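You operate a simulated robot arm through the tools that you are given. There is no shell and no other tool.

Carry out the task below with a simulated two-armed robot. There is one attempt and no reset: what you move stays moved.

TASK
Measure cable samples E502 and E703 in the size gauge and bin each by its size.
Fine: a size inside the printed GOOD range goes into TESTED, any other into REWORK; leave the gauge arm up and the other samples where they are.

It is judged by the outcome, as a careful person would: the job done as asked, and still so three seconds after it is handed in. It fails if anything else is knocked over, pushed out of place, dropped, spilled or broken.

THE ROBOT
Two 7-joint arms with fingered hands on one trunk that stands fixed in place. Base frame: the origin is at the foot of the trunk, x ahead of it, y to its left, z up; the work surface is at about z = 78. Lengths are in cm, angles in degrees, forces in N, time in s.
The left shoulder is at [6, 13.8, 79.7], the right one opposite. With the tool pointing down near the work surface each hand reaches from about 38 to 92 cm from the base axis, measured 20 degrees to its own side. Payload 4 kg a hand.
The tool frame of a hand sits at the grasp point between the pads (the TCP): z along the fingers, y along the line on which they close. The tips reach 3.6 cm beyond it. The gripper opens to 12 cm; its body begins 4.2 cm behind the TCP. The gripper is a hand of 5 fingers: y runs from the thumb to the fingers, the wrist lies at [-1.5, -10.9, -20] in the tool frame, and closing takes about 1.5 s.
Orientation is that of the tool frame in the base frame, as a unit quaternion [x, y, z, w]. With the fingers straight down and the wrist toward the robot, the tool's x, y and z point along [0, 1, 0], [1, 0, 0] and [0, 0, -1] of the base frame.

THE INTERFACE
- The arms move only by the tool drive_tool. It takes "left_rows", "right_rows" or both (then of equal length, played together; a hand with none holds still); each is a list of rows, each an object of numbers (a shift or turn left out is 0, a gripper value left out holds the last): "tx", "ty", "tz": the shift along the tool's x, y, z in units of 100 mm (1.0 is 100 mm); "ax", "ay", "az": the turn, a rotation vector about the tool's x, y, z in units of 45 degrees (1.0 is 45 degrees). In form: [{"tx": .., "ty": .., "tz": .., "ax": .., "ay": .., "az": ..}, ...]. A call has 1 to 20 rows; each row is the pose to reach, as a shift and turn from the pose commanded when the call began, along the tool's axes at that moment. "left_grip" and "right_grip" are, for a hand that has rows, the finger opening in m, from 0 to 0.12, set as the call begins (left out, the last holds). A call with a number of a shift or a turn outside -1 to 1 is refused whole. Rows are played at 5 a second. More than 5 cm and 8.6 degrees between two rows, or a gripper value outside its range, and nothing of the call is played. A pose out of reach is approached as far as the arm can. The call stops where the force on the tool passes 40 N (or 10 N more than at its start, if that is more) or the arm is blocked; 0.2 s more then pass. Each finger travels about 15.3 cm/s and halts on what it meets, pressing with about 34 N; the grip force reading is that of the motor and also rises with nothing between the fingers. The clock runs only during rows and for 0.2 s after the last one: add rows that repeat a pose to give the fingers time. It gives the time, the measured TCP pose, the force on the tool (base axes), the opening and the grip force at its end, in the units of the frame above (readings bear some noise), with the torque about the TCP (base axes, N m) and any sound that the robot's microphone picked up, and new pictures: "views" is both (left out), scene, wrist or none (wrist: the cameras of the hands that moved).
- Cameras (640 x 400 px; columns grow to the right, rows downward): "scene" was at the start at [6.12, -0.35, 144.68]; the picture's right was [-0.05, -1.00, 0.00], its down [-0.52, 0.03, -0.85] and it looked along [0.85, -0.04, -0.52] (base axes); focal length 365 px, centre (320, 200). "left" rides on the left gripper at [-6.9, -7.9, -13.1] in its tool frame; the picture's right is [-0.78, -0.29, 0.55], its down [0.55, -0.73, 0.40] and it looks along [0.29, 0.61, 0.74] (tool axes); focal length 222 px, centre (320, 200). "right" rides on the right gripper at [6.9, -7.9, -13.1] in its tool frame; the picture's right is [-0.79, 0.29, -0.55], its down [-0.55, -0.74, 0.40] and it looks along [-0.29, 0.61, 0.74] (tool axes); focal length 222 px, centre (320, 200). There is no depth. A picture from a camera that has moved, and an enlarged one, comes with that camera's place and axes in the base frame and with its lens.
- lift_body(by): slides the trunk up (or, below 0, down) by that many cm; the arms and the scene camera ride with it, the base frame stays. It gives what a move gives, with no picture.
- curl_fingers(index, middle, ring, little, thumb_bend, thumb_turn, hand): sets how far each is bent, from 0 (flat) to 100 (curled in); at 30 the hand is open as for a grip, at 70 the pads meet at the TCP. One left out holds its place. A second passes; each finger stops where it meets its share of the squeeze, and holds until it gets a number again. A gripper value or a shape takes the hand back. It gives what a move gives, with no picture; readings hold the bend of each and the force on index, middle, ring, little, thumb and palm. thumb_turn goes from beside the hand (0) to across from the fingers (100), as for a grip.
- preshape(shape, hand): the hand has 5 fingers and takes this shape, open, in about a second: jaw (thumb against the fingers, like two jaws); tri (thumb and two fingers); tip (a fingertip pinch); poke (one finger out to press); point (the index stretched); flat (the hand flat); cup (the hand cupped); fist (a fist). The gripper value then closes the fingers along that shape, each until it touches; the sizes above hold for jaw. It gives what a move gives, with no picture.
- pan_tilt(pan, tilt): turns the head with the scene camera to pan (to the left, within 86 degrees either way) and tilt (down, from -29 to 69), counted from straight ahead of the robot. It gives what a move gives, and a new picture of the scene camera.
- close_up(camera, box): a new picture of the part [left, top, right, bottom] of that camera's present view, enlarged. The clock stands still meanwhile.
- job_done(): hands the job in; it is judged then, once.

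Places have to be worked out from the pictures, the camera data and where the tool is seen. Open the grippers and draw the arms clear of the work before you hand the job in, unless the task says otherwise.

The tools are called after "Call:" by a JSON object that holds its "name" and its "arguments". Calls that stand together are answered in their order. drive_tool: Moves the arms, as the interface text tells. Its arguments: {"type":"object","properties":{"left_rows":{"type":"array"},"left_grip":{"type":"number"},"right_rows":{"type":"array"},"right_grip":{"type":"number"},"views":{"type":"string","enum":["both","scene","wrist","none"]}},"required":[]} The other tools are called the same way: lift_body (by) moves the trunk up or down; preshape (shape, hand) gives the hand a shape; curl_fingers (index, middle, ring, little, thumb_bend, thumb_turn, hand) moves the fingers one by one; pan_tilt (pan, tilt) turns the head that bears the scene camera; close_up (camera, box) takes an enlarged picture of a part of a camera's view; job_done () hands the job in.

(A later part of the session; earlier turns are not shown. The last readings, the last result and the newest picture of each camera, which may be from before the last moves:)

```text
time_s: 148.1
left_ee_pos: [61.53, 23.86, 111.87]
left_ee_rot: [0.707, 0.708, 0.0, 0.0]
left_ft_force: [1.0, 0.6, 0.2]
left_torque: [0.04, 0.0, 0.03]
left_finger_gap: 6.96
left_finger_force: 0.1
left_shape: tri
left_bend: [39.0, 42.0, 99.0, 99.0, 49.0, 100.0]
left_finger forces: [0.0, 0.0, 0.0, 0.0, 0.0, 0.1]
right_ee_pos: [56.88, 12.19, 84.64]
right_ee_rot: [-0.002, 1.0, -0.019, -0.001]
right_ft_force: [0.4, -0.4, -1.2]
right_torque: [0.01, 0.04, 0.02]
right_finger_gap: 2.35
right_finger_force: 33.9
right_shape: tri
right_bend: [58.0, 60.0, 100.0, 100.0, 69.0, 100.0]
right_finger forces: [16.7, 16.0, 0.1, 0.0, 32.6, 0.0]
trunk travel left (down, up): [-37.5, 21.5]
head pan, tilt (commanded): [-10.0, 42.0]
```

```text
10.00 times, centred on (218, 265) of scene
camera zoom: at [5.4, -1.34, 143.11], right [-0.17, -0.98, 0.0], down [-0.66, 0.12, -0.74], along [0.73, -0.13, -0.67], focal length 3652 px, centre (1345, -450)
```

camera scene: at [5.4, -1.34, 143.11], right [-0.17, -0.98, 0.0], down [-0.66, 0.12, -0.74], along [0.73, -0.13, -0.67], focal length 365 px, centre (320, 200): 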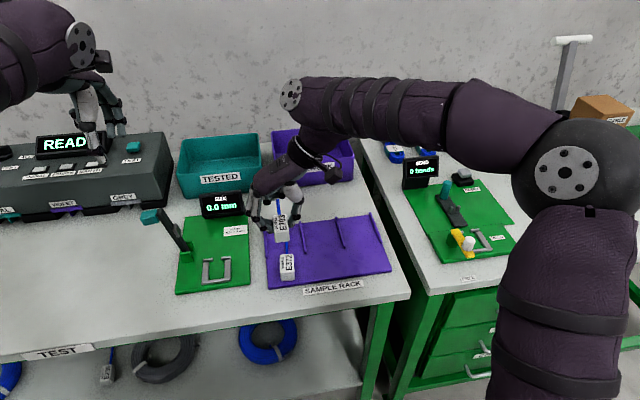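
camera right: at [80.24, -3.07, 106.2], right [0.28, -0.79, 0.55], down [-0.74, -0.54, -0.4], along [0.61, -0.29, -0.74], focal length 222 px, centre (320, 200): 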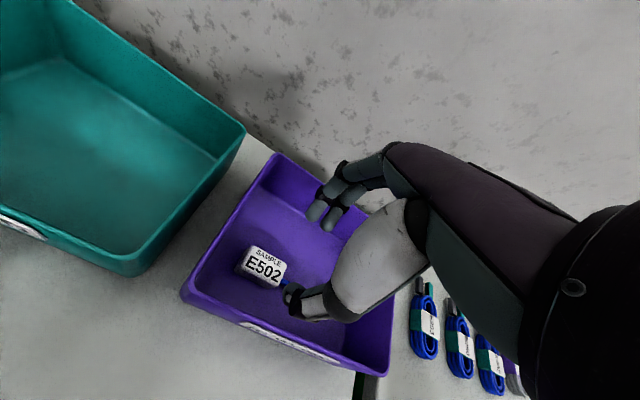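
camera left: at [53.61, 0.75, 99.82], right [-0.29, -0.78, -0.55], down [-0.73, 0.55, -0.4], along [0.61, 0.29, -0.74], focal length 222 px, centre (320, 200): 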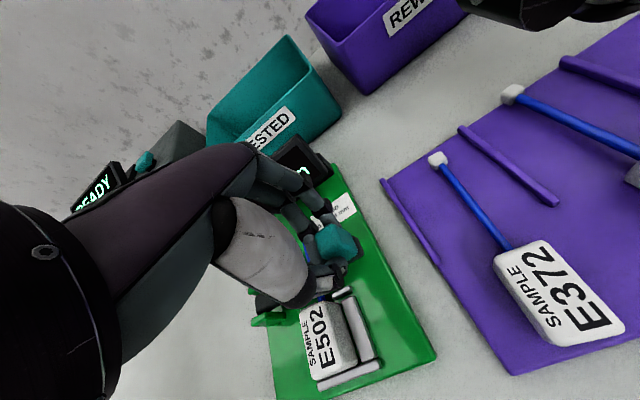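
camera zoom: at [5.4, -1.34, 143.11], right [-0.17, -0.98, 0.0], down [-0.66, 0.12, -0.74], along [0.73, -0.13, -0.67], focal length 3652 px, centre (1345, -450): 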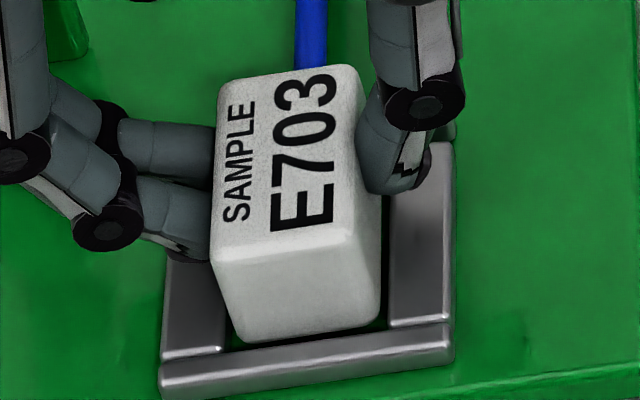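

No resistance at z=84.64, which is lower than where it caught before, so it's entering the nest. I keep lowering.

Call:
{"name": "drive_tool", "arguments": {"right_rows": [{"tz": 0.015}, {"tz": 0.03}, {"tz": 0.03}], "views": "none"}}

Call:
{"name": "drive_tool", "arguments": {"right_rows": [{"tz": 0.01}, {"tz": 0.02}, {"tz": 0.02}], "views": "none"}}

Call:
{"name": "close_up", "arguments": {"camera": "scene", "box": [195, 245, 240, 285]}}

```text
time_s: 148.9
left_ee_pos: [61.62, 23.89, 111.95]
left_ee_rot: [0.707, 0.707, 0.0, 0.0]
left_ft_force: [-0.2, -0.7, -0.6]
left_torque: [0.03, -0.03, 0.0]
left_finger_gap: 6.96
left_finger_force: 0.1
left_shape: tri
left_bend: [39.0, 42.0, 99.0, 99.0, 49.0, 100.0]
left_finger forces: [0.1, 0.0, 0.0, 0.1, 0.0, 0.1]
right_ee_pos: [56.82, 12.28, 84.21]
right_ee_rot: [-0.001, 1.0, -0.019, 0.0]
right_ft_force: [-0.3, 1.1, -1.4]
right_torque: [0.0, 0.0, 0.04]
right_finger_gap: 2.36
right_finger_force: 33.8
right_shape: tri
right_bend: [58.0, 60.0, 100.0, 100.0, 69.0, 100.0]
right_finger forces: [16.6, 16.0, 0.0, 0.0, 32.8, 0.0]
trunk travel left (down, up): [-37.5, 21.5]
head pan, tilt (commanded): [-10.0, 42.0]
```

```text
time_s: 149.7
left_ee_pos: [61.47, 23.83, 111.97]
left_ee_rot: [0.707, 0.707, 0.001, 0.001]
left_ft_force: [-0.2, 0.3, 0.3]
left_torque: [0.0, 0.02, 0.0]
left_finger_gap: 6.97
left_finger_force: 0.2
left_shape: tri
left_bend: [39.0, 42.0, 99.0, 99.0, 49.0, 100.0]
left_finger forces: [0.1, 0.0, 0.0, 0.1, 0.0, 0.0]
right_ee_pos: [56.8, 12.28, 84.04]
right_ee_rot: [-0.001, 1.0, -0.018, 0.001]
right_ft_force: [0.1, -1.0, 8.9]
right_torque: [0.02, 0.0, 0.02]
right_finger_gap: 2.39
right_finger_force: 34.0
right_shape: tri
right_bend: [58.0, 60.0, 100.0, 100.0, 69.0, 100.0]
right_finger forces: [16.8, 16.5, 0.0, 0.1, 34.1, 0.0]
trunk travel left (down, up): [-37.5, 21.5]
head pan, tilt (commanded): [-10.0, 42.0]
```

```text
10.00 times, centred on (218, 265) of scene
camera zoom: at [5.33, -1.36, 143.12], right [-0.17, -0.98, 0.0], down [-0.66, 0.12, -0.74], along [0.73, -0.13, -0.67], focal length 3652 px, centre (1345, -450)
```

zoom: 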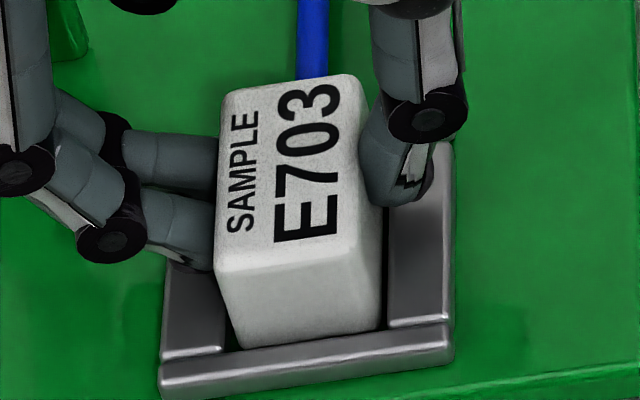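

Seated: contact at z≈84.05 (matching the expected 83.98), centred load, with the near edge behind the front bar. I ease off a little and release.

Call:
{"name": "drive_tool", "arguments": {"right_rows": [{"tz": -0.006}, {"tz": -0.006}], "views": "none"}}

Call:
{"name": "drive_tool", "arguments": {"right_rows": [{}, {}, {}, {}, {}], "right_grip": 0.055, "views": "none"}}

Call:
{"name": "drive_tool", "arguments": {"right_rows": [{"tz": -0.05}, {"tz": -0.15}, {"tz": -0.3}, {"tz": -0.5}, {"tz": -0.75}, {"tz": -1.0}, {"tz": -1.0}], "views": "none"}}

Call:
{"name": "close_up", "arguments": {"camera": "scene", "box": [180, 210, 250, 285]}}

```text
time_s: 150.3
left_ee_pos: [61.59, 23.92, 111.91]
left_ee_rot: [0.707, 0.707, 0.0, 0.0]
left_ft_force: [-0.3, -0.2, 0.0]
left_torque: [0.03, 0.01, -0.03]
left_finger_gap: 6.99
left_finger_force: 0.0
left_shape: tri
left_bend: [39.0, 42.0, 99.0, 99.0, 49.0, 100.0]
left_finger forces: [0.0, 0.1, 0.1, 0.0, 0.0, 0.1]
right_ee_pos: [56.68, 12.33, 84.16]
right_ee_rot: [-0.001, 1.0, -0.019, 0.001]
right_ft_force: [1.7, 1.0, 7.6]
right_torque: [0.05, -0.06, 0.01]
right_finger_gap: 2.38
right_finger_force: 33.7
right_shape: tri
right_bend: [58.0, 60.0, 100.0, 100.0, 69.0, 100.0]
right_finger forces: [17.2, 16.9, 0.0, 0.0, 33.7, 0.1]
trunk travel left (down, up): [-37.5, 21.5]
head pan, tilt (commanded): [-10.0, 42.0]
```

```text
time_s: 151.5
left_ee_pos: [61.6, 23.96, 111.94]
left_ee_rot: [0.707, 0.707, 0.001, 0.001]
left_ft_force: [0.2, 0.0, -0.3]
left_torque: [0.04, 0.01, 0.02]
left_finger_gap: 6.94
left_finger_force: 0.1
left_shape: tri
left_bend: [39.0, 42.0, 99.0, 99.0, 49.0, 100.0]
left_finger forces: [0.0, 0.0, 0.1, 0.0, 0.0, 0.0]
right_ee_pos: [56.72, 12.27, 84.02]
right_ee_rot: [0.0, 1.0, -0.018, 0.0]
right_ft_force: [-0.4, 0.5, -0.8]
right_torque: [0.0, -0.02, 0.0]
right_finger_gap: 5.47
right_finger_force: 0.1
right_shape: tri
right_bend: [44.0, 48.0, 99.0, 99.0, 60.0, 100.0]
right_finger forces: [0.1, 0.0, 0.0, 0.1, 0.0, 0.0]
trunk travel left (down, up): [-37.5, 21.5]
head pan, tilt (commanded): [-10.0, 42.0]
```

```text
time_s: 153.1
left_ee_pos: [61.54, 23.87, 111.99]
left_ee_rot: [0.707, 0.707, 0.0, 0.0]
left_ft_force: [-0.2, -0.3, -0.2]
left_torque: [-0.02, -0.01, 0.01]
left_finger_gap: 6.97
left_finger_force: 0.1
left_shape: tri
left_bend: [39.0, 42.0, 99.0, 99.0, 49.0, 100.0]
left_finger forces: [0.0, 0.0, 0.0, 0.1, 0.0, 0.1]
right_ee_pos: [56.86, 12.54, 93.95]
right_ee_rot: [-0.001, 1.0, -0.02, -0.001]
right_ft_force: [0.2, -0.6, 0.7]
right_torque: [0.01, 0.0, 0.01]
right_finger_gap: 5.48
right_finger_force: 0.0
right_shape: tri
right_bend: [44.0, 48.0, 99.0, 99.0, 60.0, 100.0]
right_finger forces: [0.0, 0.0, 0.0, 0.0, 0.1, 0.0]
trunk travel left (down, up): [-37.5, 21.5]
head pan, tilt (commanded): [-10.0, 42.0]
```

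```text
5.33 times, centred on (215, 248) of scene
camera zoom: at [5.39, -1.34, 143.11], right [-0.17, -0.98, 0.0], down [-0.66, 0.12, -0.74], along [0.73, -0.13, -0.67], focal length 1948 px, centre (880, -53)
```

zoom: 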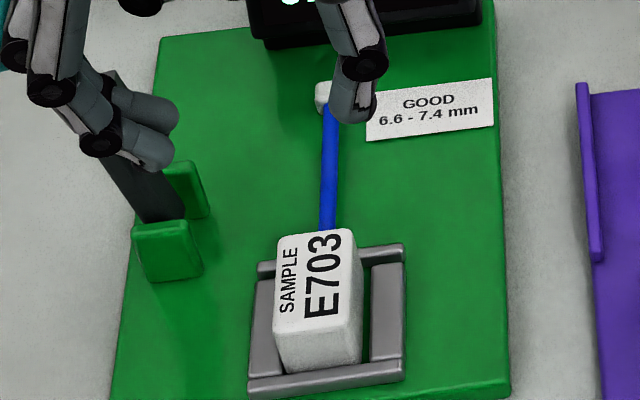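

E703 is seated cleanly. I level the right hand and move it away to the right, to the spot where its camera can read the display.

Call:
{"name": "drive_tool", "arguments": {"right_rows": [{"tz": -0.1, "ax": -0.025}, {"tz": -0.2, "ty": -0.1, "ax": -0.05}, {"tz": -0.3, "ty": -0.3, "ax": -0.05}, {"tz": -0.4, "ty": -0.5, "ax": -0.05}, {"tz": -0.47, "ty": -0.7, "ax": -0.05}, {"tz": -0.47, "ty": -0.9, "ax": -0.05}, {"tz": -0.47, "ty": -1.0, "ax": -0.05}], "views": "none"}}

Call:
{"name": "drive_tool", "arguments": {"right_rows": [{"ty": -0.2}, {"ty": -0.4}, {"ty": -0.6}, {"ty": -0.8}, {"ty": -1.0}, {"ty": -1.0}], "views": "none"}}

Call:
{"name": "drive_tool", "arguments": {"right_rows": [{"tx": -0.2, "ty": -0.03}, {"tx": -0.4, "ty": -0.06}, {"tx": -0.6, "ty": -0.1}, {"tx": -0.8, "ty": -0.13}, {"tx": -1.0, "ty": -0.15}, {"tx": -1.0, "ty": -0.15}], "views": "none"}}

Call:
{"name": "drive_tool", "arguments": {"right_rows": [{"tx": -0.15}, {"tx": -0.3}, {"tx": -0.45}, {"tx": -0.53}, {"tx": -0.53}], "views": "both"}}

```text
time_s: 154.7
left_ee_pos: [61.56, 23.95, 111.91]
left_ee_rot: [0.707, 0.707, -0.001, 0.0]
left_ft_force: [0.4, 0.3, -0.4]
left_torque: [-0.01, 0.01, 0.01]
left_finger_gap: 6.96
left_finger_force: 0.2
left_shape: tri
left_bend: [39.0, 42.0, 99.0, 99.0, 49.0, 100.0]
left_finger forces: [0.0, 0.1, 0.1, 0.1, 0.0, 0.0]
right_ee_pos: [56.78, 2.78, 99.11]
right_ee_rot: [-0.001, 1.0, 0.001, 0.001]
right_ft_force: [-0.3, 0.1, 0.6]
right_torque: [0.02, -0.02, -0.02]
right_finger_gap: 5.46
right_finger_force: 0.1
right_shape: tri
right_bend: [44.0, 48.0, 99.0, 99.0, 60.0, 100.0]
right_finger forces: [0.1, 0.0, 0.1, 0.2, 0.1, 0.0]
trunk travel left (down, up): [-37.5, 21.5]
head pan, tilt (commanded): [-10.0, 42.0]
```

```text
time_s: 156.1
left_ee_pos: [61.39, 23.91, 111.89]
left_ee_rot: [0.707, 0.707, 0.0, 0.0]
left_ft_force: [0.0, 0.0, 0.2]
left_torque: [-0.01, -0.01, -0.02]
left_finger_gap: 6.95
left_finger_force: 0.0
left_shape: tri
left_bend: [39.0, 42.0, 99.0, 99.0, 49.0, 100.0]
left_finger forces: [0.0, 0.0, 0.1, 0.1, 0.0, 0.0]
right_ee_pos: [56.85, -7.31, 99.21]
right_ee_rot: [-0.001, 1.0, 0.001, 0.0]
right_ft_force: [-0.4, -0.7, -0.6]
right_torque: [0.02, -0.03, 0.01]
right_finger_gap: 5.49
right_finger_force: 0.0
right_shape: tri
right_bend: [44.0, 48.0, 99.0, 99.0, 60.0, 100.0]
right_finger forces: [0.0, 0.0, 0.0, 0.0, 0.0, 0.0]
trunk travel left (down, up): [-37.5, 21.5]
head pan, tilt (commanded): [-10.0, 42.0]
```

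```text
time_s: 157.5
left_ee_pos: [61.59, 23.92, 111.94]
left_ee_rot: [0.707, 0.707, 0.0, 0.0]
left_ft_force: [0.2, -0.4, 0.0]
left_torque: [0.0, 0.01, 0.0]
left_finger_gap: 6.98
left_finger_force: 0.1
left_shape: tri
left_bend: [39.0, 42.0, 99.0, 99.0, 49.0, 100.0]
left_finger forces: [0.0, 0.0, 0.0, 0.1, 0.1, 0.0]
right_ee_pos: [67.05, -8.82, 99.11]
right_ee_rot: [-0.002, 1.0, 0.0, 0.0]
right_ft_force: [0.3, -0.1, 0.4]
right_torque: [0.05, 0.06, -0.05]
right_finger_gap: 5.52
right_finger_force: 0.1
right_shape: tri
right_bend: [44.0, 48.0, 99.0, 99.0, 60.0, 100.0]
right_finger forces: [0.0, 0.1, 0.0, 0.0, 0.0, 0.0]
trunk travel left (down, up): [-37.5, 21.5]
head pan, tilt (commanded): [-10.0, 42.0]
```

```text
time_s: 158.7
left_ee_pos: [61.59, 23.88, 112.04]
left_ee_rot: [0.708, 0.706, 0.0, 0.0]
left_ft_force: [-0.3, 0.0, 0.1]
left_torque: [-0.01, 0.0, -0.01]
left_finger_gap: 6.96
left_finger_force: 0.1
left_shape: tri
left_bend: [39.0, 42.0, 99.0, 99.0, 49.0, 100.0]
left_finger forces: [0.0, 0.1, 0.0, 0.0, 0.0, 0.0]
right_ee_pos: [71.89, -8.26, 99.53]
right_ee_rot: [-0.009, 1.0, -0.003, 0.005]
right_ft_force: [-0.5, 0.1, 0.6]
right_torque: [-0.01, 0.02, 0.01]
right_finger_gap: 5.49
right_finger_force: 0.0
right_shape: tri
right_bend: [44.0, 48.0, 99.0, 99.0, 60.0, 100.0]
right_finger forces: [0.0, 0.0, 0.0, 0.0, 0.1, 0.0]
right hand out of reach, approached as far as the arm can: row 4
trunk travel left (down, up): [-37.5, 21.5]
head pan, tilt (commanded): [-10.0, 42.0]
camera scene: at [5.39, -1.33, 143.11], right [-0.17, -0.98, 0.0], down [-0.66, 0.12, -0.74], along [0.73, -0.13, -0.67], focal length 365 px, centre (320, 200)
camera right: at [64.84, -16.29, 112.47], right [0.77, 0.31, 0.55], down [0.57, -0.73, -0.39], along [0.28, 0.61, -0.74], focal length 222 px, centre (320, 200)
```

scene: 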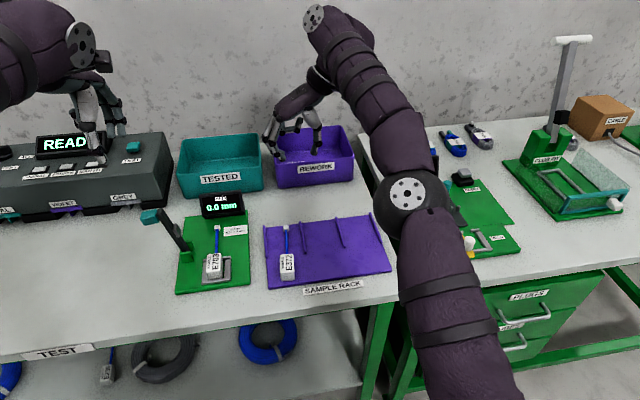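
right: 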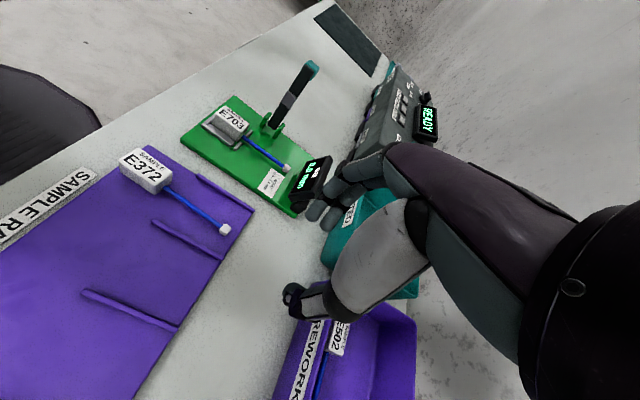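

The right camera sees the display and gauge well, and E502 lies in REWORK. I re-measure the knob position with close-ups.

Call:
{"name": "close_up", "arguments": {"camera": "scene", "box": [130, 195, 210, 275]}}

Call:
{"name": "close_up", "arguments": {"camera": "left", "box": [340, 200, 440, 300]}}

Call:
{"name": "close_up", "arguments": {"camera": "right", "box": [200, 40, 350, 220]}}

```text
5.00 times, centred on (170, 235) of scene
camera zoom: at [5.39, -1.33, 143.11], right [-0.17, -0.98, 0.0], down [-0.66, 0.12, -0.74], along [0.73, -0.13, -0.67], focal length 1826 px, centre (1070, 25)
```

zoom: 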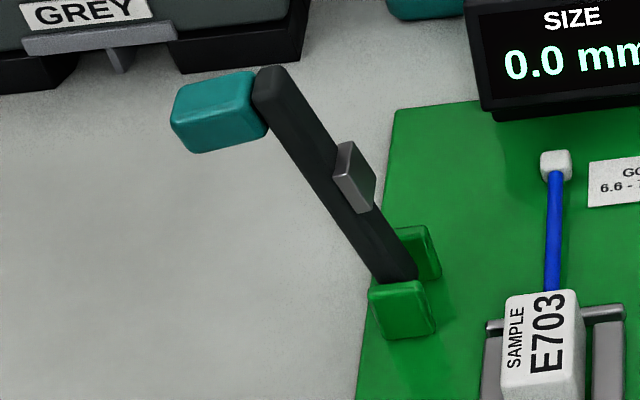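

```text
4.00 times, centred on (390, 250) of left
camera zoom: at [53.66, 16.97, 125.07], right [-0.29, -0.78, -0.55], down [-0.73, 0.55, -0.4], along [0.61, 0.29, -0.74], focal length 888 px, centre (40, 0)
```

zoom: 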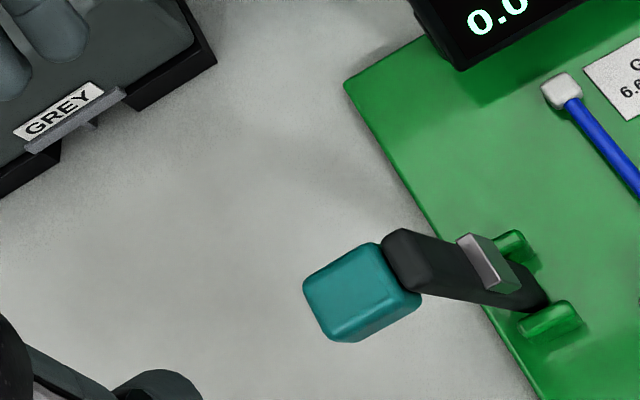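

```text
2.22 times, centred on (275, 130) of right
camera zoom: at [64.84, -16.29, 112.47], right [0.77, 0.31, 0.55], down [0.57, -0.73, -0.39], along [0.28, 0.61, -0.74], focal length 494 px, centre (420, 356)
```

zoom: 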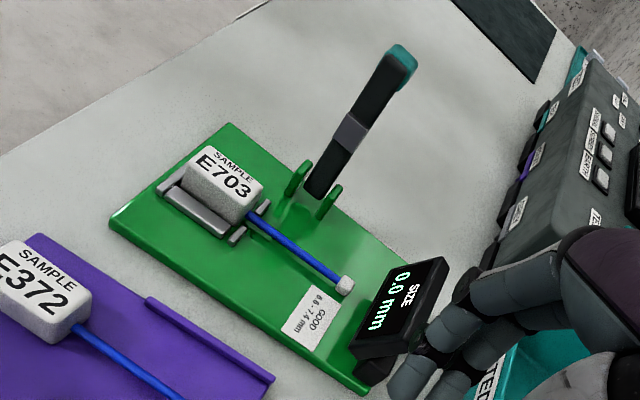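

The arm is exactly at its original parked position. I lower the left hand onto the knob at the same grip pose as before.

Call:
{"name": "drive_tool", "arguments": {"left_rows": [{"tx": -0.05, "ty": 0.01, "tz": 0.2}, {"tx": -0.107, "ty": 0.01, "tz": 0.4}, {"tx": -0.107, "ty": 0.01, "tz": 0.6}, {"tx": -0.107, "ty": 0.01, "tz": 0.8}, {"tx": -0.107, "ty": 0.01, "tz": 1.0}, {"tx": -0.107, "ty": 0.01, "tz": 1.0}], "left_grip": 0.07, "views": "none"}}

Call:
{"name": "drive_tool", "arguments": {"left_rows": [{"tz": 0.15}, {"tz": 0.3}, {"tz": 0.45}, {"tz": 0.6}, {"tz": 0.7}, {"tz": 0.75}, {"tz": 0.75}], "views": "none"}}

Call:
{"name": "close_up", "arguments": {"camera": "scene", "box": [100, 150, 220, 270]}}

Call:
{"name": "close_up", "arguments": {"camera": "left", "box": [240, 160, 440, 340]}}

```text
time_s: 160.1
left_ee_pos: [61.54, 22.84, 101.87]
left_ee_rot: [0.707, 0.707, 0.0, 0.0]
left_ft_force: [0.8, 0.8, -0.6]
left_torque: [-0.02, -0.02, 0.0]
left_finger_gap: 6.97
left_finger_force: 0.1
left_shape: tri
left_bend: [39.0, 42.0, 99.0, 99.0, 49.0, 100.0]
left_finger forces: [0.0, 0.0, 0.0, 0.0, 0.0, 0.0]
right_ee_pos: [71.98, -8.23, 99.5]
right_ee_rot: [-0.009, 1.0, -0.002, 0.005]
right_ft_force: [-0.5, 0.7, -0.4]
right_torque: [0.0, -0.02, 0.0]
right_finger_gap: 5.5
right_finger_force: 0.0
right_shape: tri
right_bend: [44.0, 48.0, 99.0, 99.0, 60.0, 100.0]
right_finger forces: [0.0, 0.0, 0.0, 0.0, 0.0, 0.0]
trunk travel left (down, up): [-37.5, 21.5]
head pan, tilt (commanded): [-10.0, 42.0]
```

```text
time_s: 161.7
left_ee_pos: [61.65, 22.68, 94.39]
left_ee_rot: [0.707, 0.707, 0.0, 0.0]
left_ft_force: [0.0, -0.4, 0.3]
left_torque: [-0.04, 0.02, -0.02]
left_finger_gap: 6.94
left_finger_force: 0.1
left_shape: tri
left_bend: [39.0, 42.0, 99.0, 99.0, 49.0, 100.0]
left_finger forces: [0.0, 0.1, 0.0, 0.0, 0.0, 0.0]
right_ee_pos: [71.87, -8.25, 99.56]
right_ee_rot: [-0.008, 1.0, -0.003, 0.005]
right_ft_force: [0.0, -0.3, 0.5]
right_torque: [0.02, -0.03, 0.0]
right_finger_gap: 5.49
right_finger_force: 0.2
right_shape: tri
right_bend: [44.0, 48.0, 99.0, 99.0, 60.0, 100.0]
right_finger forces: [0.0, 0.0, 0.0, 0.0, 0.0, 0.0]
trunk travel left (down, up): [-37.5, 21.5]
head pan, tilt (commanded): [-10.0, 42.0]
```

```text
3.33 times, centred on (160, 210) of scene
camera zoom: at [5.4, -1.34, 143.11], right [-0.17, -0.98, 0.0], down [-0.66, 0.12, -0.74], along [0.73, -0.13, -0.67], focal length 1217 px, centre (853, 167)
```

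zoom: 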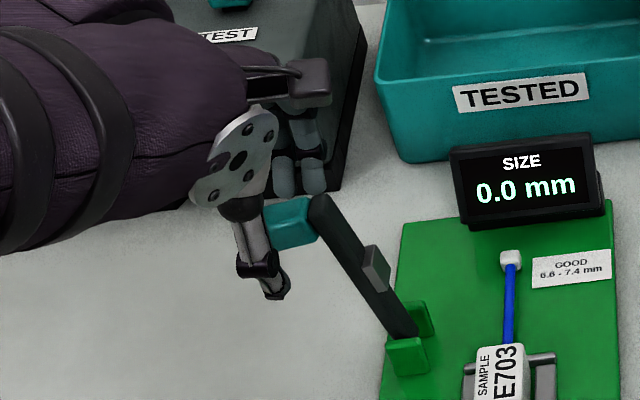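

```text
2.22 times, centred on (340, 250) of left
camera zoom: at [53.8, 15.82, 107.6], right [-0.29, -0.78, -0.55], down [-0.73, 0.55, -0.4], along [0.61, 0.29, -0.74], focal length 494 px, centre (276, 89)
```

zoom: 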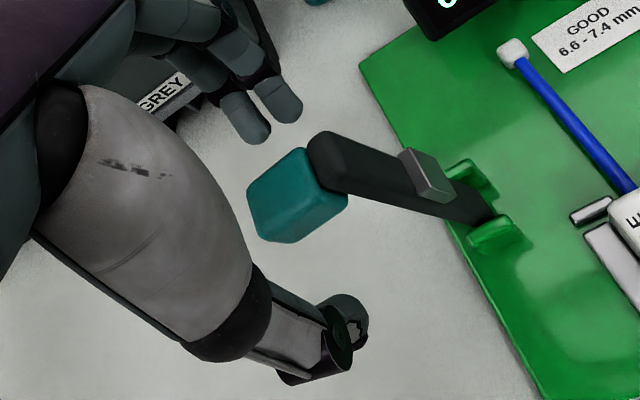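

Same pose as before. I close the pinch on the knob.

Call:
{"name": "drive_tool", "arguments": {"left_rows": [{}, {}, {}, {}, {}, {}, {}, {}], "left_grip": 0.008, "views": "none"}}

Call:
{"name": "drive_tool", "arguments": {"left_rows": [{"tx": -0.047, "tz": -0.018}, {"tx": -0.093, "tz": -0.033}, {"tx": -0.14, "tz": -0.047}, {"tx": -0.187, "tz": -0.058}, {"tx": -0.235, "tz": -0.067}, {"tx": -0.283, "tz": -0.074}, {"tx": -0.331, "tz": -0.078}, {"tx": -0.38, "tz": -0.081}, {"tx": -0.429, "tz": -0.081}, {"tx": -0.477, "tz": -0.08}], "views": "none"}}

Call:
{"name": "close_up", "arguments": {"camera": "scene", "box": [110, 150, 260, 290]}}

```text
time_s: 163.5
left_ee_pos: [61.78, 22.67, 94.54]
left_ee_rot: [0.707, 0.707, 0.0, 0.001]
left_ft_force: [4.5, -0.4, 0.9]
left_torque: [-0.01, -0.18, 0.02]
left_finger_gap: 1.52
left_finger_force: 33.9
left_shape: tri
left_bend: [60.0, 62.0, 100.0, 100.0, 70.0, 100.0]
left_finger forces: [18.5, 16.7, 0.0, 0.0, 30.8, 0.1]
right_ee_pos: [72.0, -8.28, 99.42]
right_ee_rot: [-0.009, 1.0, -0.002, 0.004]
right_ft_force: [0.0, -0.4, 0.1]
right_torque: [0.02, -0.01, -0.02]
right_finger_gap: 5.51
right_finger_force: 0.0
right_shape: tri
right_bend: [44.0, 48.0, 99.0, 99.0, 60.0, 100.0]
right_finger forces: [0.0, 0.1, 0.0, 0.0, 0.1, 0.0]
trunk travel left (down, up): [-37.5, 21.5]
head pan, tilt (commanded): [-10.0, 42.0]
```

```text
time_s: 165.7
left_ee_pos: [61.64, 18.14, 95.32]
left_ee_rot: [0.708, 0.706, 0.001, 0.001]
left_ft_force: [9.1, 3.7, 6.4]
left_torque: [0.52, -0.26, 0.02]
left_finger_gap: 1.65
left_finger_force: 33.9
left_shape: tri
left_bend: [60.0, 61.0, 100.0, 100.0, 70.0, 100.0]
left_finger forces: [16.5, 23.9, 0.0, 0.1, 32.1, 0.1]
right_ee_pos: [71.98, -8.25, 99.5]
right_ee_rot: [-0.009, 1.0, -0.002, 0.005]
right_ft_force: [0.3, 0.1, -0.5]
right_torque: [-0.03, -0.01, 0.0]
right_finger_gap: 5.51
right_finger_force: 0.0
right_shape: tri
right_bend: [44.0, 48.0, 99.0, 99.0, 60.0, 100.0]
right_finger forces: [0.1, 0.1, 0.0, 0.0, 0.0, 0.1]
trunk travel left (down, up): [-37.5, 21.5]
head pan, tilt (commanded): [-10.0, 42.0]
```

```text
2.86 times, centred on (185, 220) of scene
camera zoom: at [5.44, -1.33, 143.11], right [-0.17, -0.98, 0.0], down [-0.66, 0.12, -0.74], along [0.73, -0.13, -0.67], focal length 1043 px, centre (706, 143)
```

zoom: 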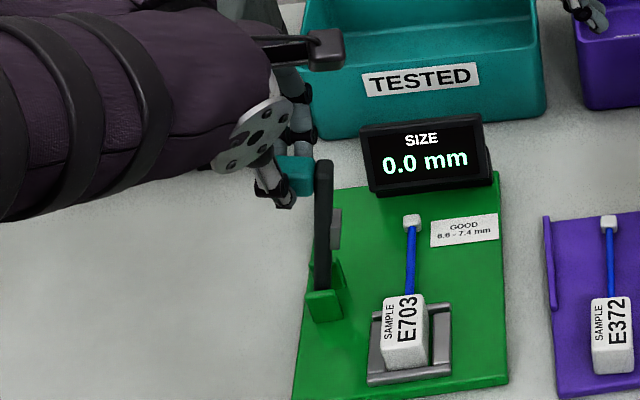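

The arm is just past vertical. I continue along the fitted arc (radius 11.1 cm).

Call:
{"name": "drive_tool", "arguments": {"left_rows": [{"tx": -0.049, "tz": 0.004}, {"tx": -0.097, "tz": 0.009}, {"tx": -0.145, "tz": 0.018}, {"tx": -0.193, "tz": 0.027}, {"tx": -0.24, "tz": 0.04}, {"tx": -0.286, "tz": 0.053}, {"tx": -0.332, "tz": 0.07}, {"tx": -0.377, "tz": 0.087}, {"tx": -0.421, "tz": 0.107}, {"tx": -0.465, "tz": 0.128}, {"tx": -0.507, "tz": 0.153}, {"tx": -0.549, "tz": 0.178}], "views": "none"}}

Call:
{"name": "close_up", "arguments": {"camera": "right", "box": [200, 40, 350, 220]}}

```text
time_s: 168.3
left_ee_pos: [61.48, 12.56, 93.47]
left_ee_rot: [0.708, 0.706, 0.001, 0.0]
left_ft_force: [11.5, -5.2, 15.5]
left_torque: [0.31, -0.36, -0.08]
left_finger_gap: 1.82
left_finger_force: 33.6
left_shape: tri
left_bend: [60.0, 60.0, 100.0, 100.0, 71.0, 100.0]
left_finger forces: [17.7, 26.6, 0.0, 0.0, 33.3, 0.0]
right_ee_pos: [71.9, -8.44, 99.44]
right_ee_rot: [-0.008, 1.0, -0.002, 0.005]
right_ft_force: [-0.2, 0.1, -0.3]
right_torque: [0.01, -0.02, 0.03]
right_finger_gap: 5.49
right_finger_force: 0.0
right_shape: tri
right_bend: [44.0, 48.0, 99.0, 99.0, 60.0, 100.0]
right_finger forces: [0.0, 0.0, 0.1, 0.1, 0.0, 0.1]
trunk travel left (down, up): [-37.5, 21.5]
head pan, tilt (commanded): [-10.0, 42.0]
```

```text
2.22 times, centred on (275, 130) of right
camera zoom: at [64.84, -16.38, 112.48], right [0.77, 0.31, 0.55], down [0.57, -0.73, -0.39], along [0.28, 0.61, -0.74], focal length 494 px, centre (420, 356)
```

zoom: 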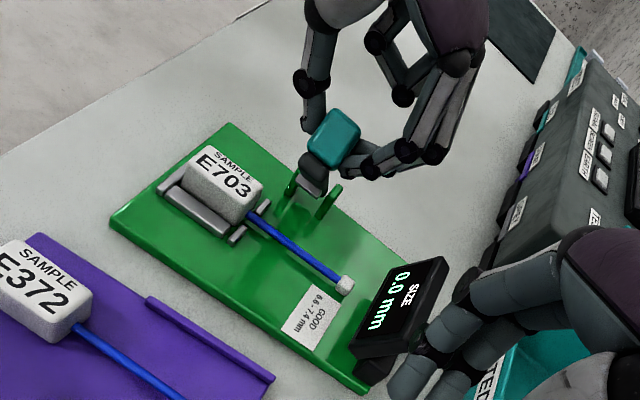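

Moving smoothly with a slight inward load. I continue down the arc with a marginally larger radius.

Call:
{"name": "drive_tool", "arguments": {"left_rows": [{"tx": -0.048, "tz": 0.01}, {"tx": -0.092, "tz": 0.029}, {"tx": -0.13, "tz": 0.06}, {"tx": -0.167, "tz": 0.093}, {"tx": -0.203, "tz": 0.127}, {"tx": -0.236, "tz": 0.163}, {"tx": -0.268, "tz": 0.2}, {"tx": -0.298, "tz": 0.239}, {"tx": -0.327, "tz": 0.279}, {"tx": -0.354, "tz": 0.32}], "views": "none"}}

Call:
{"name": "close_up", "arguments": {"camera": "right", "box": [200, 40, 350, 220]}}

```text
time_s: 170.5
left_ee_pos: [61.55, 9.22, 90.04]
left_ee_rot: [0.707, 0.708, 0.0, -0.001]
left_ft_force: [-8.7, 12.1, -5.9]
left_torque: [0.52, 0.45, 0.27]
left_finger_gap: 1.51
left_finger_force: 34.9
left_shape: tri
left_bend: [60.0, 72.0, 100.0, 100.0, 72.0, 100.0]
left_finger forces: [16.5, 11.8, 0.1, 0.1, 35.6, 0.1]
right_ee_pos: [71.92, -8.19, 99.49]
right_ee_rot: [-0.01, 1.0, -0.003, 0.006]
right_ft_force: [0.1, -0.5, 0.5]
right_torque: [-0.01, -0.01, -0.03]
right_finger_gap: 5.49
right_finger_force: 0.0
right_shape: tri
right_bend: [44.0, 48.0, 99.0, 99.0, 60.0, 100.0]
right_finger forces: [0.0, 0.1, 0.0, 0.0, 0.0, 0.0]
trunk travel left (down, up): [-37.5, 21.5]
head pan, tilt (commanded): [-10.0, 42.0]
```

```text
2.22 times, centred on (275, 130) of right
camera zoom: at [64.82, -16.18, 112.5], right [0.77, 0.31, 0.55], down [0.57, -0.73, -0.39], along [0.28, 0.61, -0.74], focal length 494 px, centre (420, 356)
```

zoom: 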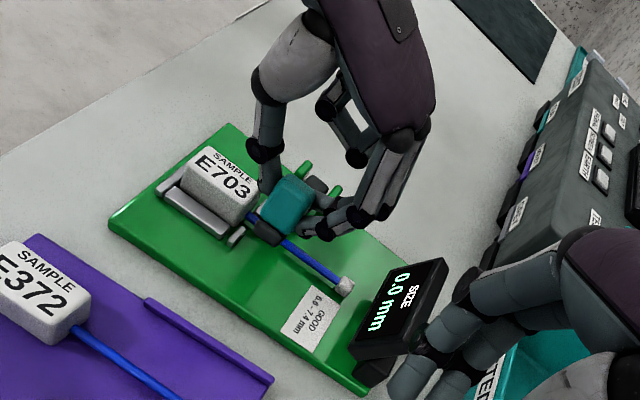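

Close to the cable. I continue in smaller steps to just above contact.

Call:
{"name": "drive_tool", "arguments": {"left_rows": [{"tx": 0.01, "tz": 0.025}, {"tx": -0.01, "tz": 0.051}, {"tx": -0.03, "tz": 0.093}, {"tx": -0.052, "tz": 0.137}, {"tx": -0.073, "tz": 0.182}, {"tx": -0.09, "tz": 0.227}, {"tx": -0.105, "tz": 0.273}, {"tx": -0.105, "tz": 0.273}], "views": "none"}}

Call:
{"name": "drive_tool", "arguments": {"left_rows": [{"tx": -0.008, "tz": 0.03}, {"tx": -0.014, "tz": 0.06}, {"tx": -0.014, "tz": 0.06}], "views": "none"}}

Call:
{"name": "close_up", "arguments": {"camera": "right", "box": [200, 40, 350, 220]}}

```text
time_s: 172.3
left_ee_pos: [61.47, 7.92, 87.49]
left_ee_rot: [0.708, 0.707, 0.0, 0.0]
left_ft_force: [-17.8, 4.1, -0.3]
left_torque: [0.28, 0.71, 0.25]
left_finger_gap: 1.39
left_finger_force: 34.2
left_shape: tri
left_bend: [60.0, 73.0, 100.0, 100.0, 72.0, 100.0]
left_finger forces: [16.6, 4.0, 0.1, 0.0, 37.6, 0.0]
right_ee_pos: [71.82, -8.3, 99.5]
right_ee_rot: [-0.009, 1.0, -0.003, 0.006]
right_ft_force: [-0.4, 0.2, -0.1]
right_torque: [-0.01, -0.01, 0.02]
right_finger_gap: 5.49
right_finger_force: 0.1
right_shape: tri
right_bend: [44.0, 48.0, 99.0, 99.0, 60.0, 100.0]
right_finger forces: [0.1, 0.0, 0.0, 0.0, 0.1, 0.0]
trunk travel left (down, up): [-37.5, 21.5]
head pan, tilt (commanded): [-10.0, 42.0]
```

```text
time_s: 173.1
left_ee_pos: [61.45, 7.8, 86.86]
left_ee_rot: [0.708, 0.706, 0.001, 0.0]
left_ft_force: [-17.7, 1.3, 0.5]
left_torque: [0.29, 0.71, 0.24]
left_finger_gap: 1.35
left_finger_force: 34.4
left_shape: tri
left_bend: [60.0, 73.0, 100.0, 100.0, 72.0, 100.0]
left_finger forces: [17.0, 2.3, 0.1, 0.0, 37.1, 0.0]
right_ee_pos: [71.88, -8.15, 99.52]
right_ee_rot: [-0.008, 1.0, -0.002, 0.006]
right_ft_force: [0.1, -0.1, -0.5]
right_torque: [-0.01, 0.05, 0.01]
right_finger_gap: 5.51
right_finger_force: 0.1
right_shape: tri
right_bend: [44.0, 48.0, 99.0, 99.0, 60.0, 100.0]
right_finger forces: [0.0, 0.0, 0.1, 0.1, 0.0, 0.0]
trunk travel left (down, up): [-37.5, 21.5]
head pan, tilt (commanded): [-10.0, 42.0]
```

```text
2.22 times, centred on (275, 130) of right
camera zoom: at [64.71, -16.29, 112.56], right [0.77, 0.31, 0.56], down [0.57, -0.73, -0.39], along [0.28, 0.61, -0.74], focal length 494 px, centre (420, 356)
```

zoom: 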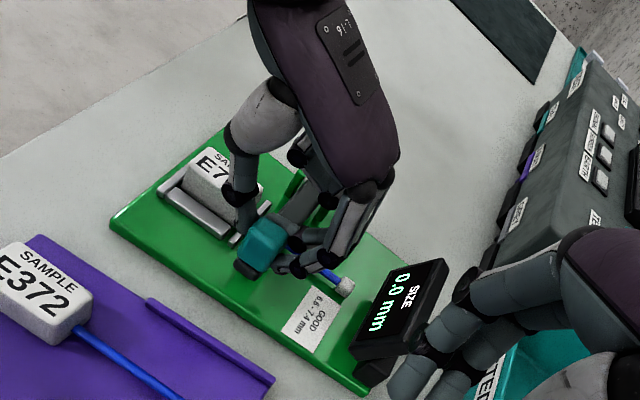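

Not in contact yet, and the display still shows 0.0. I take small further steps until the pad meets the cable.

Call:
{"name": "drive_tool", "arguments": {"left_rows": [{"tx": -0.005, "tz": 0.02}, {"tx": -0.008, "tz": 0.04}, {"tx": -0.008, "tz": 0.04}], "views": "none"}}

Call:
{"name": "drive_tool", "arguments": {"left_rows": [{"tx": -0.004, "tz": 0.02}, {"tx": -0.006, "tz": 0.035}, {"tx": -0.006, "tz": 0.035}], "views": "none"}}

Call:
{"name": "close_up", "arguments": {"camera": "right", "box": [270, 120, 350, 200]}}

```text
time_s: 173.9
left_ee_pos: [61.5, 7.78, 86.6]
left_ee_rot: [0.708, 0.706, 0.0, 0.001]
left_ft_force: [-17.8, 2.1, 7.1]
left_torque: [0.25, 0.68, 0.22]
left_finger_gap: 1.31
left_finger_force: 34.0
left_shape: tri
left_bend: [60.0, 74.0, 100.0, 100.0, 72.0, 100.0]
left_finger forces: [18.4, 1.5, 0.0, 0.0, 36.8, 0.0]
right_ee_pos: [71.87, -8.25, 99.58]
right_ee_rot: [-0.009, 1.0, -0.002, 0.007]
right_ft_force: [0.2, -0.4, -0.1]
right_torque: [0.01, 0.0, 0.0]
right_finger_gap: 5.5
right_finger_force: 0.0
right_shape: tri
right_bend: [44.0, 48.0, 99.0, 99.0, 60.0, 100.0]
right_finger forces: [0.0, 0.1, 0.1, 0.0, 0.0, 0.0]
trunk travel left (down, up): [-37.5, 21.5]
head pan, tilt (commanded): [-10.0, 42.0]
```

```text
time_s: 174.7
left_ee_pos: [61.5, 7.79, 86.55]
left_ee_rot: [0.707, 0.707, 0.002, 0.003]
left_ft_force: [-16.5, 5.1, 25.8]
left_torque: [0.29, 0.52, 0.25]
left_finger_gap: 1.47
left_finger_force: 34.2
left_shape: tri
left_bend: [59.0, 74.0, 100.0, 100.0, 72.0, 100.0]
left_finger forces: [21.2, 2.3, 0.0, 0.0, 39.7, 0.0]
right_ee_pos: [71.66, -8.23, 99.64]
right_ee_rot: [-0.009, 1.0, -0.003, 0.007]
right_ft_force: [-0.1, 0.6, 0.6]
right_torque: [0.0, -0.04, -0.02]
right_finger_gap: 5.5
right_finger_force: 0.1
right_shape: tri
right_bend: [44.0, 48.0, 99.0, 99.0, 60.0, 100.0]
right_finger forces: [0.1, 0.0, 0.0, 0.1, 0.1, 0.1]
trunk travel left (down, up): [-37.5, 21.5]
head pan, tilt (commanded): [-10.0, 42.0]
```

```text
5.00 times, centred on (310, 160) of right
camera zoom: at [64.57, -16.26, 112.68], right [0.77, 0.31, 0.56], down [0.57, -0.73, -0.39], along [0.29, 0.61, -0.74], focal length 1111 px, centre (370, 400)
```

zoom: 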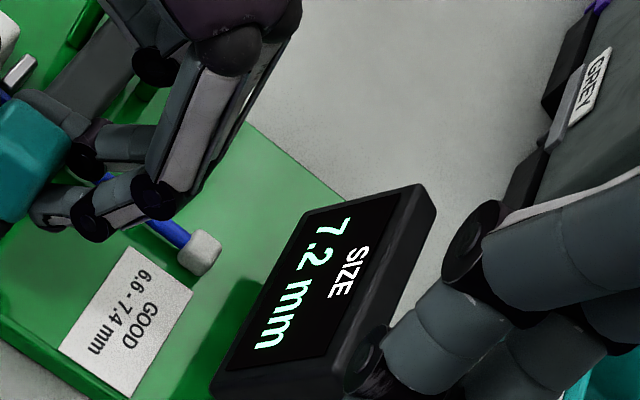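

The display reads 7.2 mm at a solid 26 N contact. I zoom in to be certain of the digits.

Call:
{"name": "close_up", "arguments": {"camera": "right", "box": [296, 145, 326, 195]}}

Call:
{"name": "drive_tool", "arguments": {"left_rows": [{"tz": -0.01}, {"tz": -0.01}, {"tz": -0.01}], "views": "none"}}

Call:
{"name": "close_up", "arguments": {"camera": "right", "box": [290, 140, 330, 190]}}

```text
8.00 times, centred on (311, 170) of right
camera zoom: at [64.57, -16.26, 112.68], right [0.77, 0.31, 0.56], down [0.57, -0.73, -0.39], along [0.29, 0.61, -0.74], focal length 1777 px, centre (392, 440)
```

zoom: 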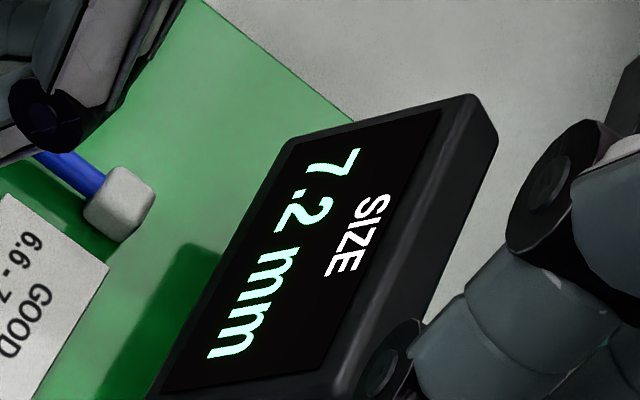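

```text
time_s: 175.5
left_ee_pos: [61.55, 7.69, 86.46]
left_ee_rot: [0.707, 0.707, 0.002, 0.001]
left_ft_force: [-13.9, 4.9, 28.7]
left_torque: [0.22, 0.46, 0.3]
left_finger_gap: 1.55
left_finger_force: 33.8
left_shape: tri
left_bend: [59.0, 74.0, 100.0, 100.0, 72.0, 100.0]
left_finger forces: [22.8, 2.8, 0.0, 0.0, 38.5, 0.0]
right_ee_pos: [71.72, -8.23, 99.71]
right_ee_rot: [-0.009, 1.0, -0.003, 0.006]
right_ft_force: [0.3, 0.5, -0.1]
right_torque: [0.05, 0.01, 0.03]
right_finger_gap: 5.5
right_finger_force: 0.0
right_shape: tri
right_bend: [44.0, 48.0, 99.0, 99.0, 60.0, 100.0]
right_finger forces: [0.1, 0.1, 0.0, 0.1, 0.1, 0.0]
trunk travel left (down, up): [-37.5, 21.5]
head pan, tilt (commanded): [-10.0, 42.0]
```

```text
8.00 times, centred on (310, 165) of right
camera zoom: at [64.58, -16.27, 112.66], right [0.77, 0.31, 0.56], down [0.57, -0.73, -0.39], along [0.29, 0.61, -0.74], focal length 1777 px, centre (400, 480)
```

zoom: 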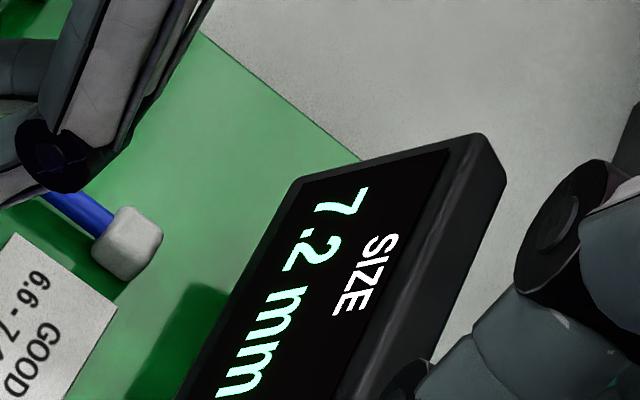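

7.2 mm is within 6.6–7.4, so E703 belongs in TESTED. I swing the arm back up, using the return arc fitted from last time.

Call:
{"name": "drive_tool", "arguments": {"left_rows": [{"tx": 0.012, "tz": -0.05}, {"tx": 0.029, "tz": -0.099}, {"tx": 0.059, "tz": -0.182}, {"tx": 0.095, "tz": -0.263}, {"tx": 0.138, "tz": -0.339}, {"tx": 0.188, "tz": -0.412}, {"tx": 0.244, "tz": -0.48}, {"tx": 0.306, "tz": -0.543}, {"tx": 0.373, "tz": -0.6}, {"tx": 0.373, "tz": -0.6}], "views": "none"}}

Call:
{"name": "close_up", "arguments": {"camera": "right", "box": [200, 40, 350, 220]}}

```text
time_s: 177.7
left_ee_pos: [61.53, 11.7, 92.15]
left_ee_rot: [0.707, 0.707, 0.0, -0.002]
left_ft_force: [-19.5, -1.1, -9.4]
left_torque: [-0.6, 0.69, 0.16]
left_finger_gap: 1.25
left_finger_force: 34.3
left_shape: tri
left_bend: [58.0, 72.0, 100.0, 100.0, 72.0, 100.0]
left_finger forces: [19.8, 25.4, 0.0, 0.0, 34.4, 0.0]
right_ee_pos: [71.94, -8.21, 99.44]
right_ee_rot: [-0.009, 1.0, -0.002, 0.007]
right_ft_force: [0.2, -1.0, -0.7]
right_torque: [-0.02, -0.02, -0.05]
right_finger_gap: 5.47
right_finger_force: 0.1
right_shape: tri
right_bend: [44.0, 48.0, 99.0, 99.0, 60.0, 100.0]
right_finger forces: [0.0, 0.0, 0.0, 0.0, 0.1, 0.0]
trunk travel left (down, up): [-37.5, 21.5]
head pan, tilt (commanded): [-10.0, 42.0]
```

```text
2.22 times, centred on (275, 130) of right
camera zoom: at [64.76, -16.28, 112.53], right [0.77, 0.31, 0.56], down [0.57, -0.73, -0.39], along [0.28, 0.61, -0.74], focal length 494 px, centre (420, 356)
```

zoom: 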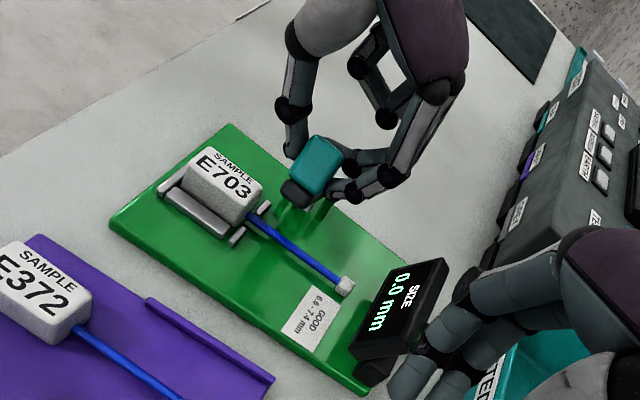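

Rising smoothly. I continue up through vertical, slightly easing the sideways load.

Call:
{"name": "drive_tool", "arguments": {"left_rows": [{"tx": 0.072, "ty": -0.008, "tz": -0.051}, {"tx": 0.148, "ty": -0.016, "tz": -0.096}, {"tx": 0.227, "ty": -0.02, "tz": -0.134}, {"tx": 0.31, "ty": -0.02, "tz": -0.165}, {"tx": 0.395, "ty": -0.02, "tz": -0.188}, {"tx": 0.481, "ty": -0.02, "tz": -0.204}, {"tx": 0.569, "ty": -0.02, "tz": -0.213}, {"tx": 0.657, "ty": -0.02, "tz": -0.213}, {"tx": 0.657, "ty": -0.02, "tz": -0.213}], "views": "none"}}

Call:
{"name": "close_up", "arguments": {"camera": "scene", "box": [110, 150, 260, 290]}}

Call:
{"name": "close_up", "arguments": {"camera": "right", "box": [200, 20, 350, 200]}}

```text
time_s: 179.7
left_ee_pos: [61.33, 17.92, 94.67]
left_ee_rot: [0.707, 0.707, 0.001, 0.002]
left_ft_force: [-6.5, -3.6, 9.5]
left_torque: [-0.49, 0.1, 0.05]
left_finger_gap: 1.4
left_finger_force: 34.2
left_shape: tri
left_bend: [58.0, 74.0, 100.0, 100.0, 73.0, 98.0]
left_finger forces: [20.6, 17.3, 0.0, 0.0, 30.7, 0.1]
right_ee_pos: [71.85, -8.33, 99.55]
right_ee_rot: [-0.009, 1.0, -0.003, 0.006]
right_ft_force: [-0.4, 0.6, -0.5]
right_torque: [0.0, -0.03, 0.01]
right_finger_gap: 5.5
right_finger_force: 0.0
right_shape: tri
right_bend: [44.0, 48.0, 99.0, 99.0, 60.0, 100.0]
right_finger forces: [0.0, 0.0, 0.1, 0.1, 0.0, 0.0]
trunk travel left (down, up): [-37.5, 21.5]
head pan, tilt (commanded): [-10.0, 42.0]
```

```text
2.86 times, centred on (185, 220) of scene
camera zoom: at [5.26, -1.41, 143.14], right [-0.17, -0.98, 0.0], down [-0.66, 0.12, -0.74], along [0.73, -0.13, -0.67], focal length 1043 px, centre (706, 143)
```

zoom: 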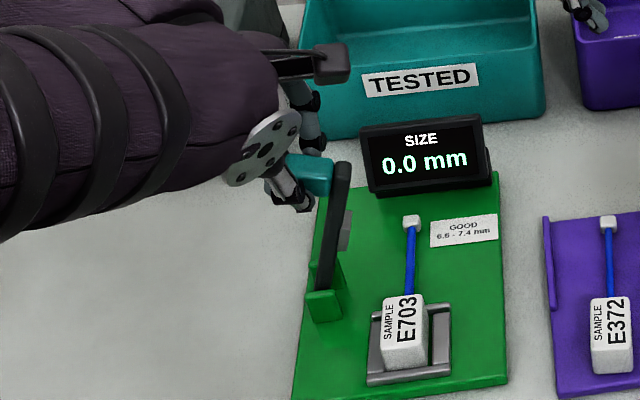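

```text
2.22 times, centred on (275, 110) of right
camera zoom: at [64.74, -16.35, 112.57], right [0.77, 0.31, 0.56], down [0.57, -0.73, -0.39], along [0.28, 0.61, -0.74], focal length 494 px, centre (420, 400)
```

zoom: 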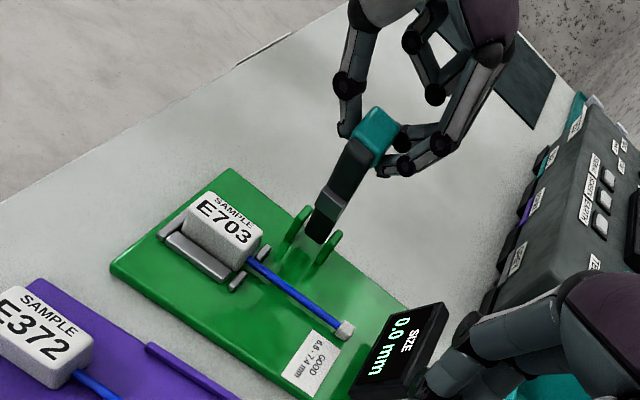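

The arm is still ~25° short of vertical. This time the grip slipped less, so I follow a slightly higher path for the rest.

Call:
{"name": "drive_tool", "arguments": {"left_rows": [{"tx": 0.048, "tz": -0.02}, {"tx": 0.097, "tz": -0.032}, {"tx": 0.145, "tz": -0.036}, {"tx": 0.194, "tz": -0.036}, {"tx": 0.243, "tz": -0.034}, {"tx": 0.291, "tz": -0.03}, {"tx": 0.34, "tz": -0.024}, {"tx": 0.387, "tz": -0.018}, {"tx": 0.387, "tz": -0.018}], "views": "none"}}

Call:
{"name": "close_up", "arguments": {"camera": "scene", "box": [110, 150, 260, 290]}}

```text
time_s: 181.7
left_ee_pos: [61.26, 21.89, 94.35]
left_ee_rot: [0.708, 0.706, -0.001, -0.001]
left_ft_force: [-13.7, -9.0, -16.5]
left_torque: [-0.51, 0.63, 0.04]
left_finger_gap: 1.32
left_finger_force: 33.4
left_shape: tri
left_bend: [58.0, 73.0, 100.0, 100.0, 73.0, 98.0]
left_finger forces: [17.7, 13.7, 0.0, 0.1, 30.3, 0.1]
right_ee_pos: [71.92, -8.22, 99.47]
right_ee_rot: [-0.009, 1.0, -0.003, 0.006]
right_ft_force: [0.5, 0.6, -0.2]
right_torque: [0.01, -0.01, 0.0]
right_finger_gap: 5.49
right_finger_force: 0.1
right_shape: tri
right_bend: [44.0, 48.0, 99.0, 99.0, 60.0, 100.0]
right_finger forces: [0.0, 0.0, 0.0, 0.0, 0.0, 0.0]
trunk travel left (down, up): [-37.5, 21.5]
head pan, tilt (commanded): [-10.0, 42.0]
```

```text
2.86 times, centred on (185, 220) of scene
camera zoom: at [5.38, -1.38, 143.1], right [-0.17, -0.98, 0.0], down [-0.66, 0.12, -0.74], along [0.73, -0.13, -0.67], focal length 1043 px, centre (706, 143)
```

zoom: 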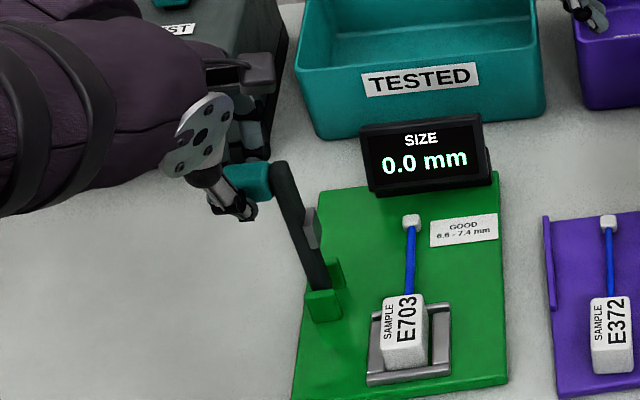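

The arm is right at vertical. I push it the last ~8° over to its stop.

Call:
{"name": "drive_tool", "arguments": {"left_rows": [{"tx": 0.04, "tz": 0.025}, {"tx": 0.08, "tz": 0.04}, {"tx": 0.12, "tz": 0.055}, {"tx": 0.16, "tz": 0.075}, {"tx": 0.2, "tz": 0.095}, {"tx": 0.2, "tz": 0.095}], "views": "none"}}

Call:
{"name": "close_up", "arguments": {"camera": "scene", "box": [110, 150, 260, 290]}}

```text
time_s: 183.1
left_ee_pos: [61.28, 23.79, 93.67]
left_ee_rot: [0.708, 0.706, 0.0, 0.0]
left_ft_force: [-17.7, -10.5, -8.5]
left_torque: [-0.67, 0.88, -0.05]
left_finger_gap: 1.3
left_finger_force: 34.1
left_shape: tri
left_bend: [58.0, 73.0, 100.0, 100.0, 73.0, 98.0]
left_finger forces: [16.5, 15.1, 0.1, 0.0, 33.2, 0.1]
right_ee_pos: [71.86, -8.38, 99.5]
right_ee_rot: [-0.009, 1.0, -0.002, 0.006]
right_ft_force: [0.2, 0.6, -0.2]
right_torque: [0.01, 0.0, 0.03]
right_finger_gap: 5.49
right_finger_force: 0.1
right_shape: tri
right_bend: [44.0, 48.0, 99.0, 99.0, 60.0, 100.0]
right_finger forces: [0.1, 0.0, 0.1, 0.1, 0.0, 0.0]
trunk travel left (down, up): [-37.5, 21.5]
head pan, tilt (commanded): [-10.0, 42.0]
```

```text
2.86 times, centred on (185, 220) of scene
camera zoom: at [5.28, -1.42, 143.11], right [-0.17, -0.98, 0.0], down [-0.66, 0.12, -0.74], along [0.73, -0.13, -0.67], focal length 1043 px, centre (706, 143)
```

zoom: 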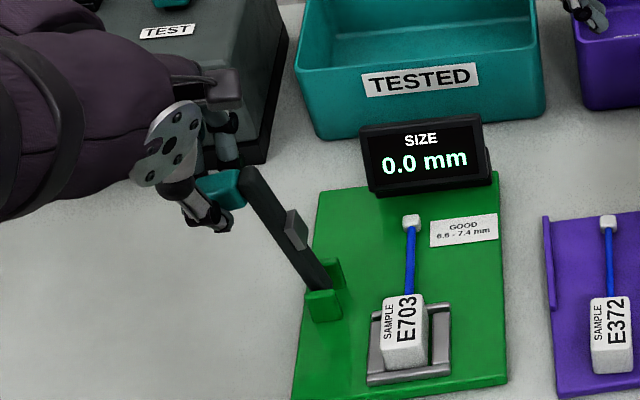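

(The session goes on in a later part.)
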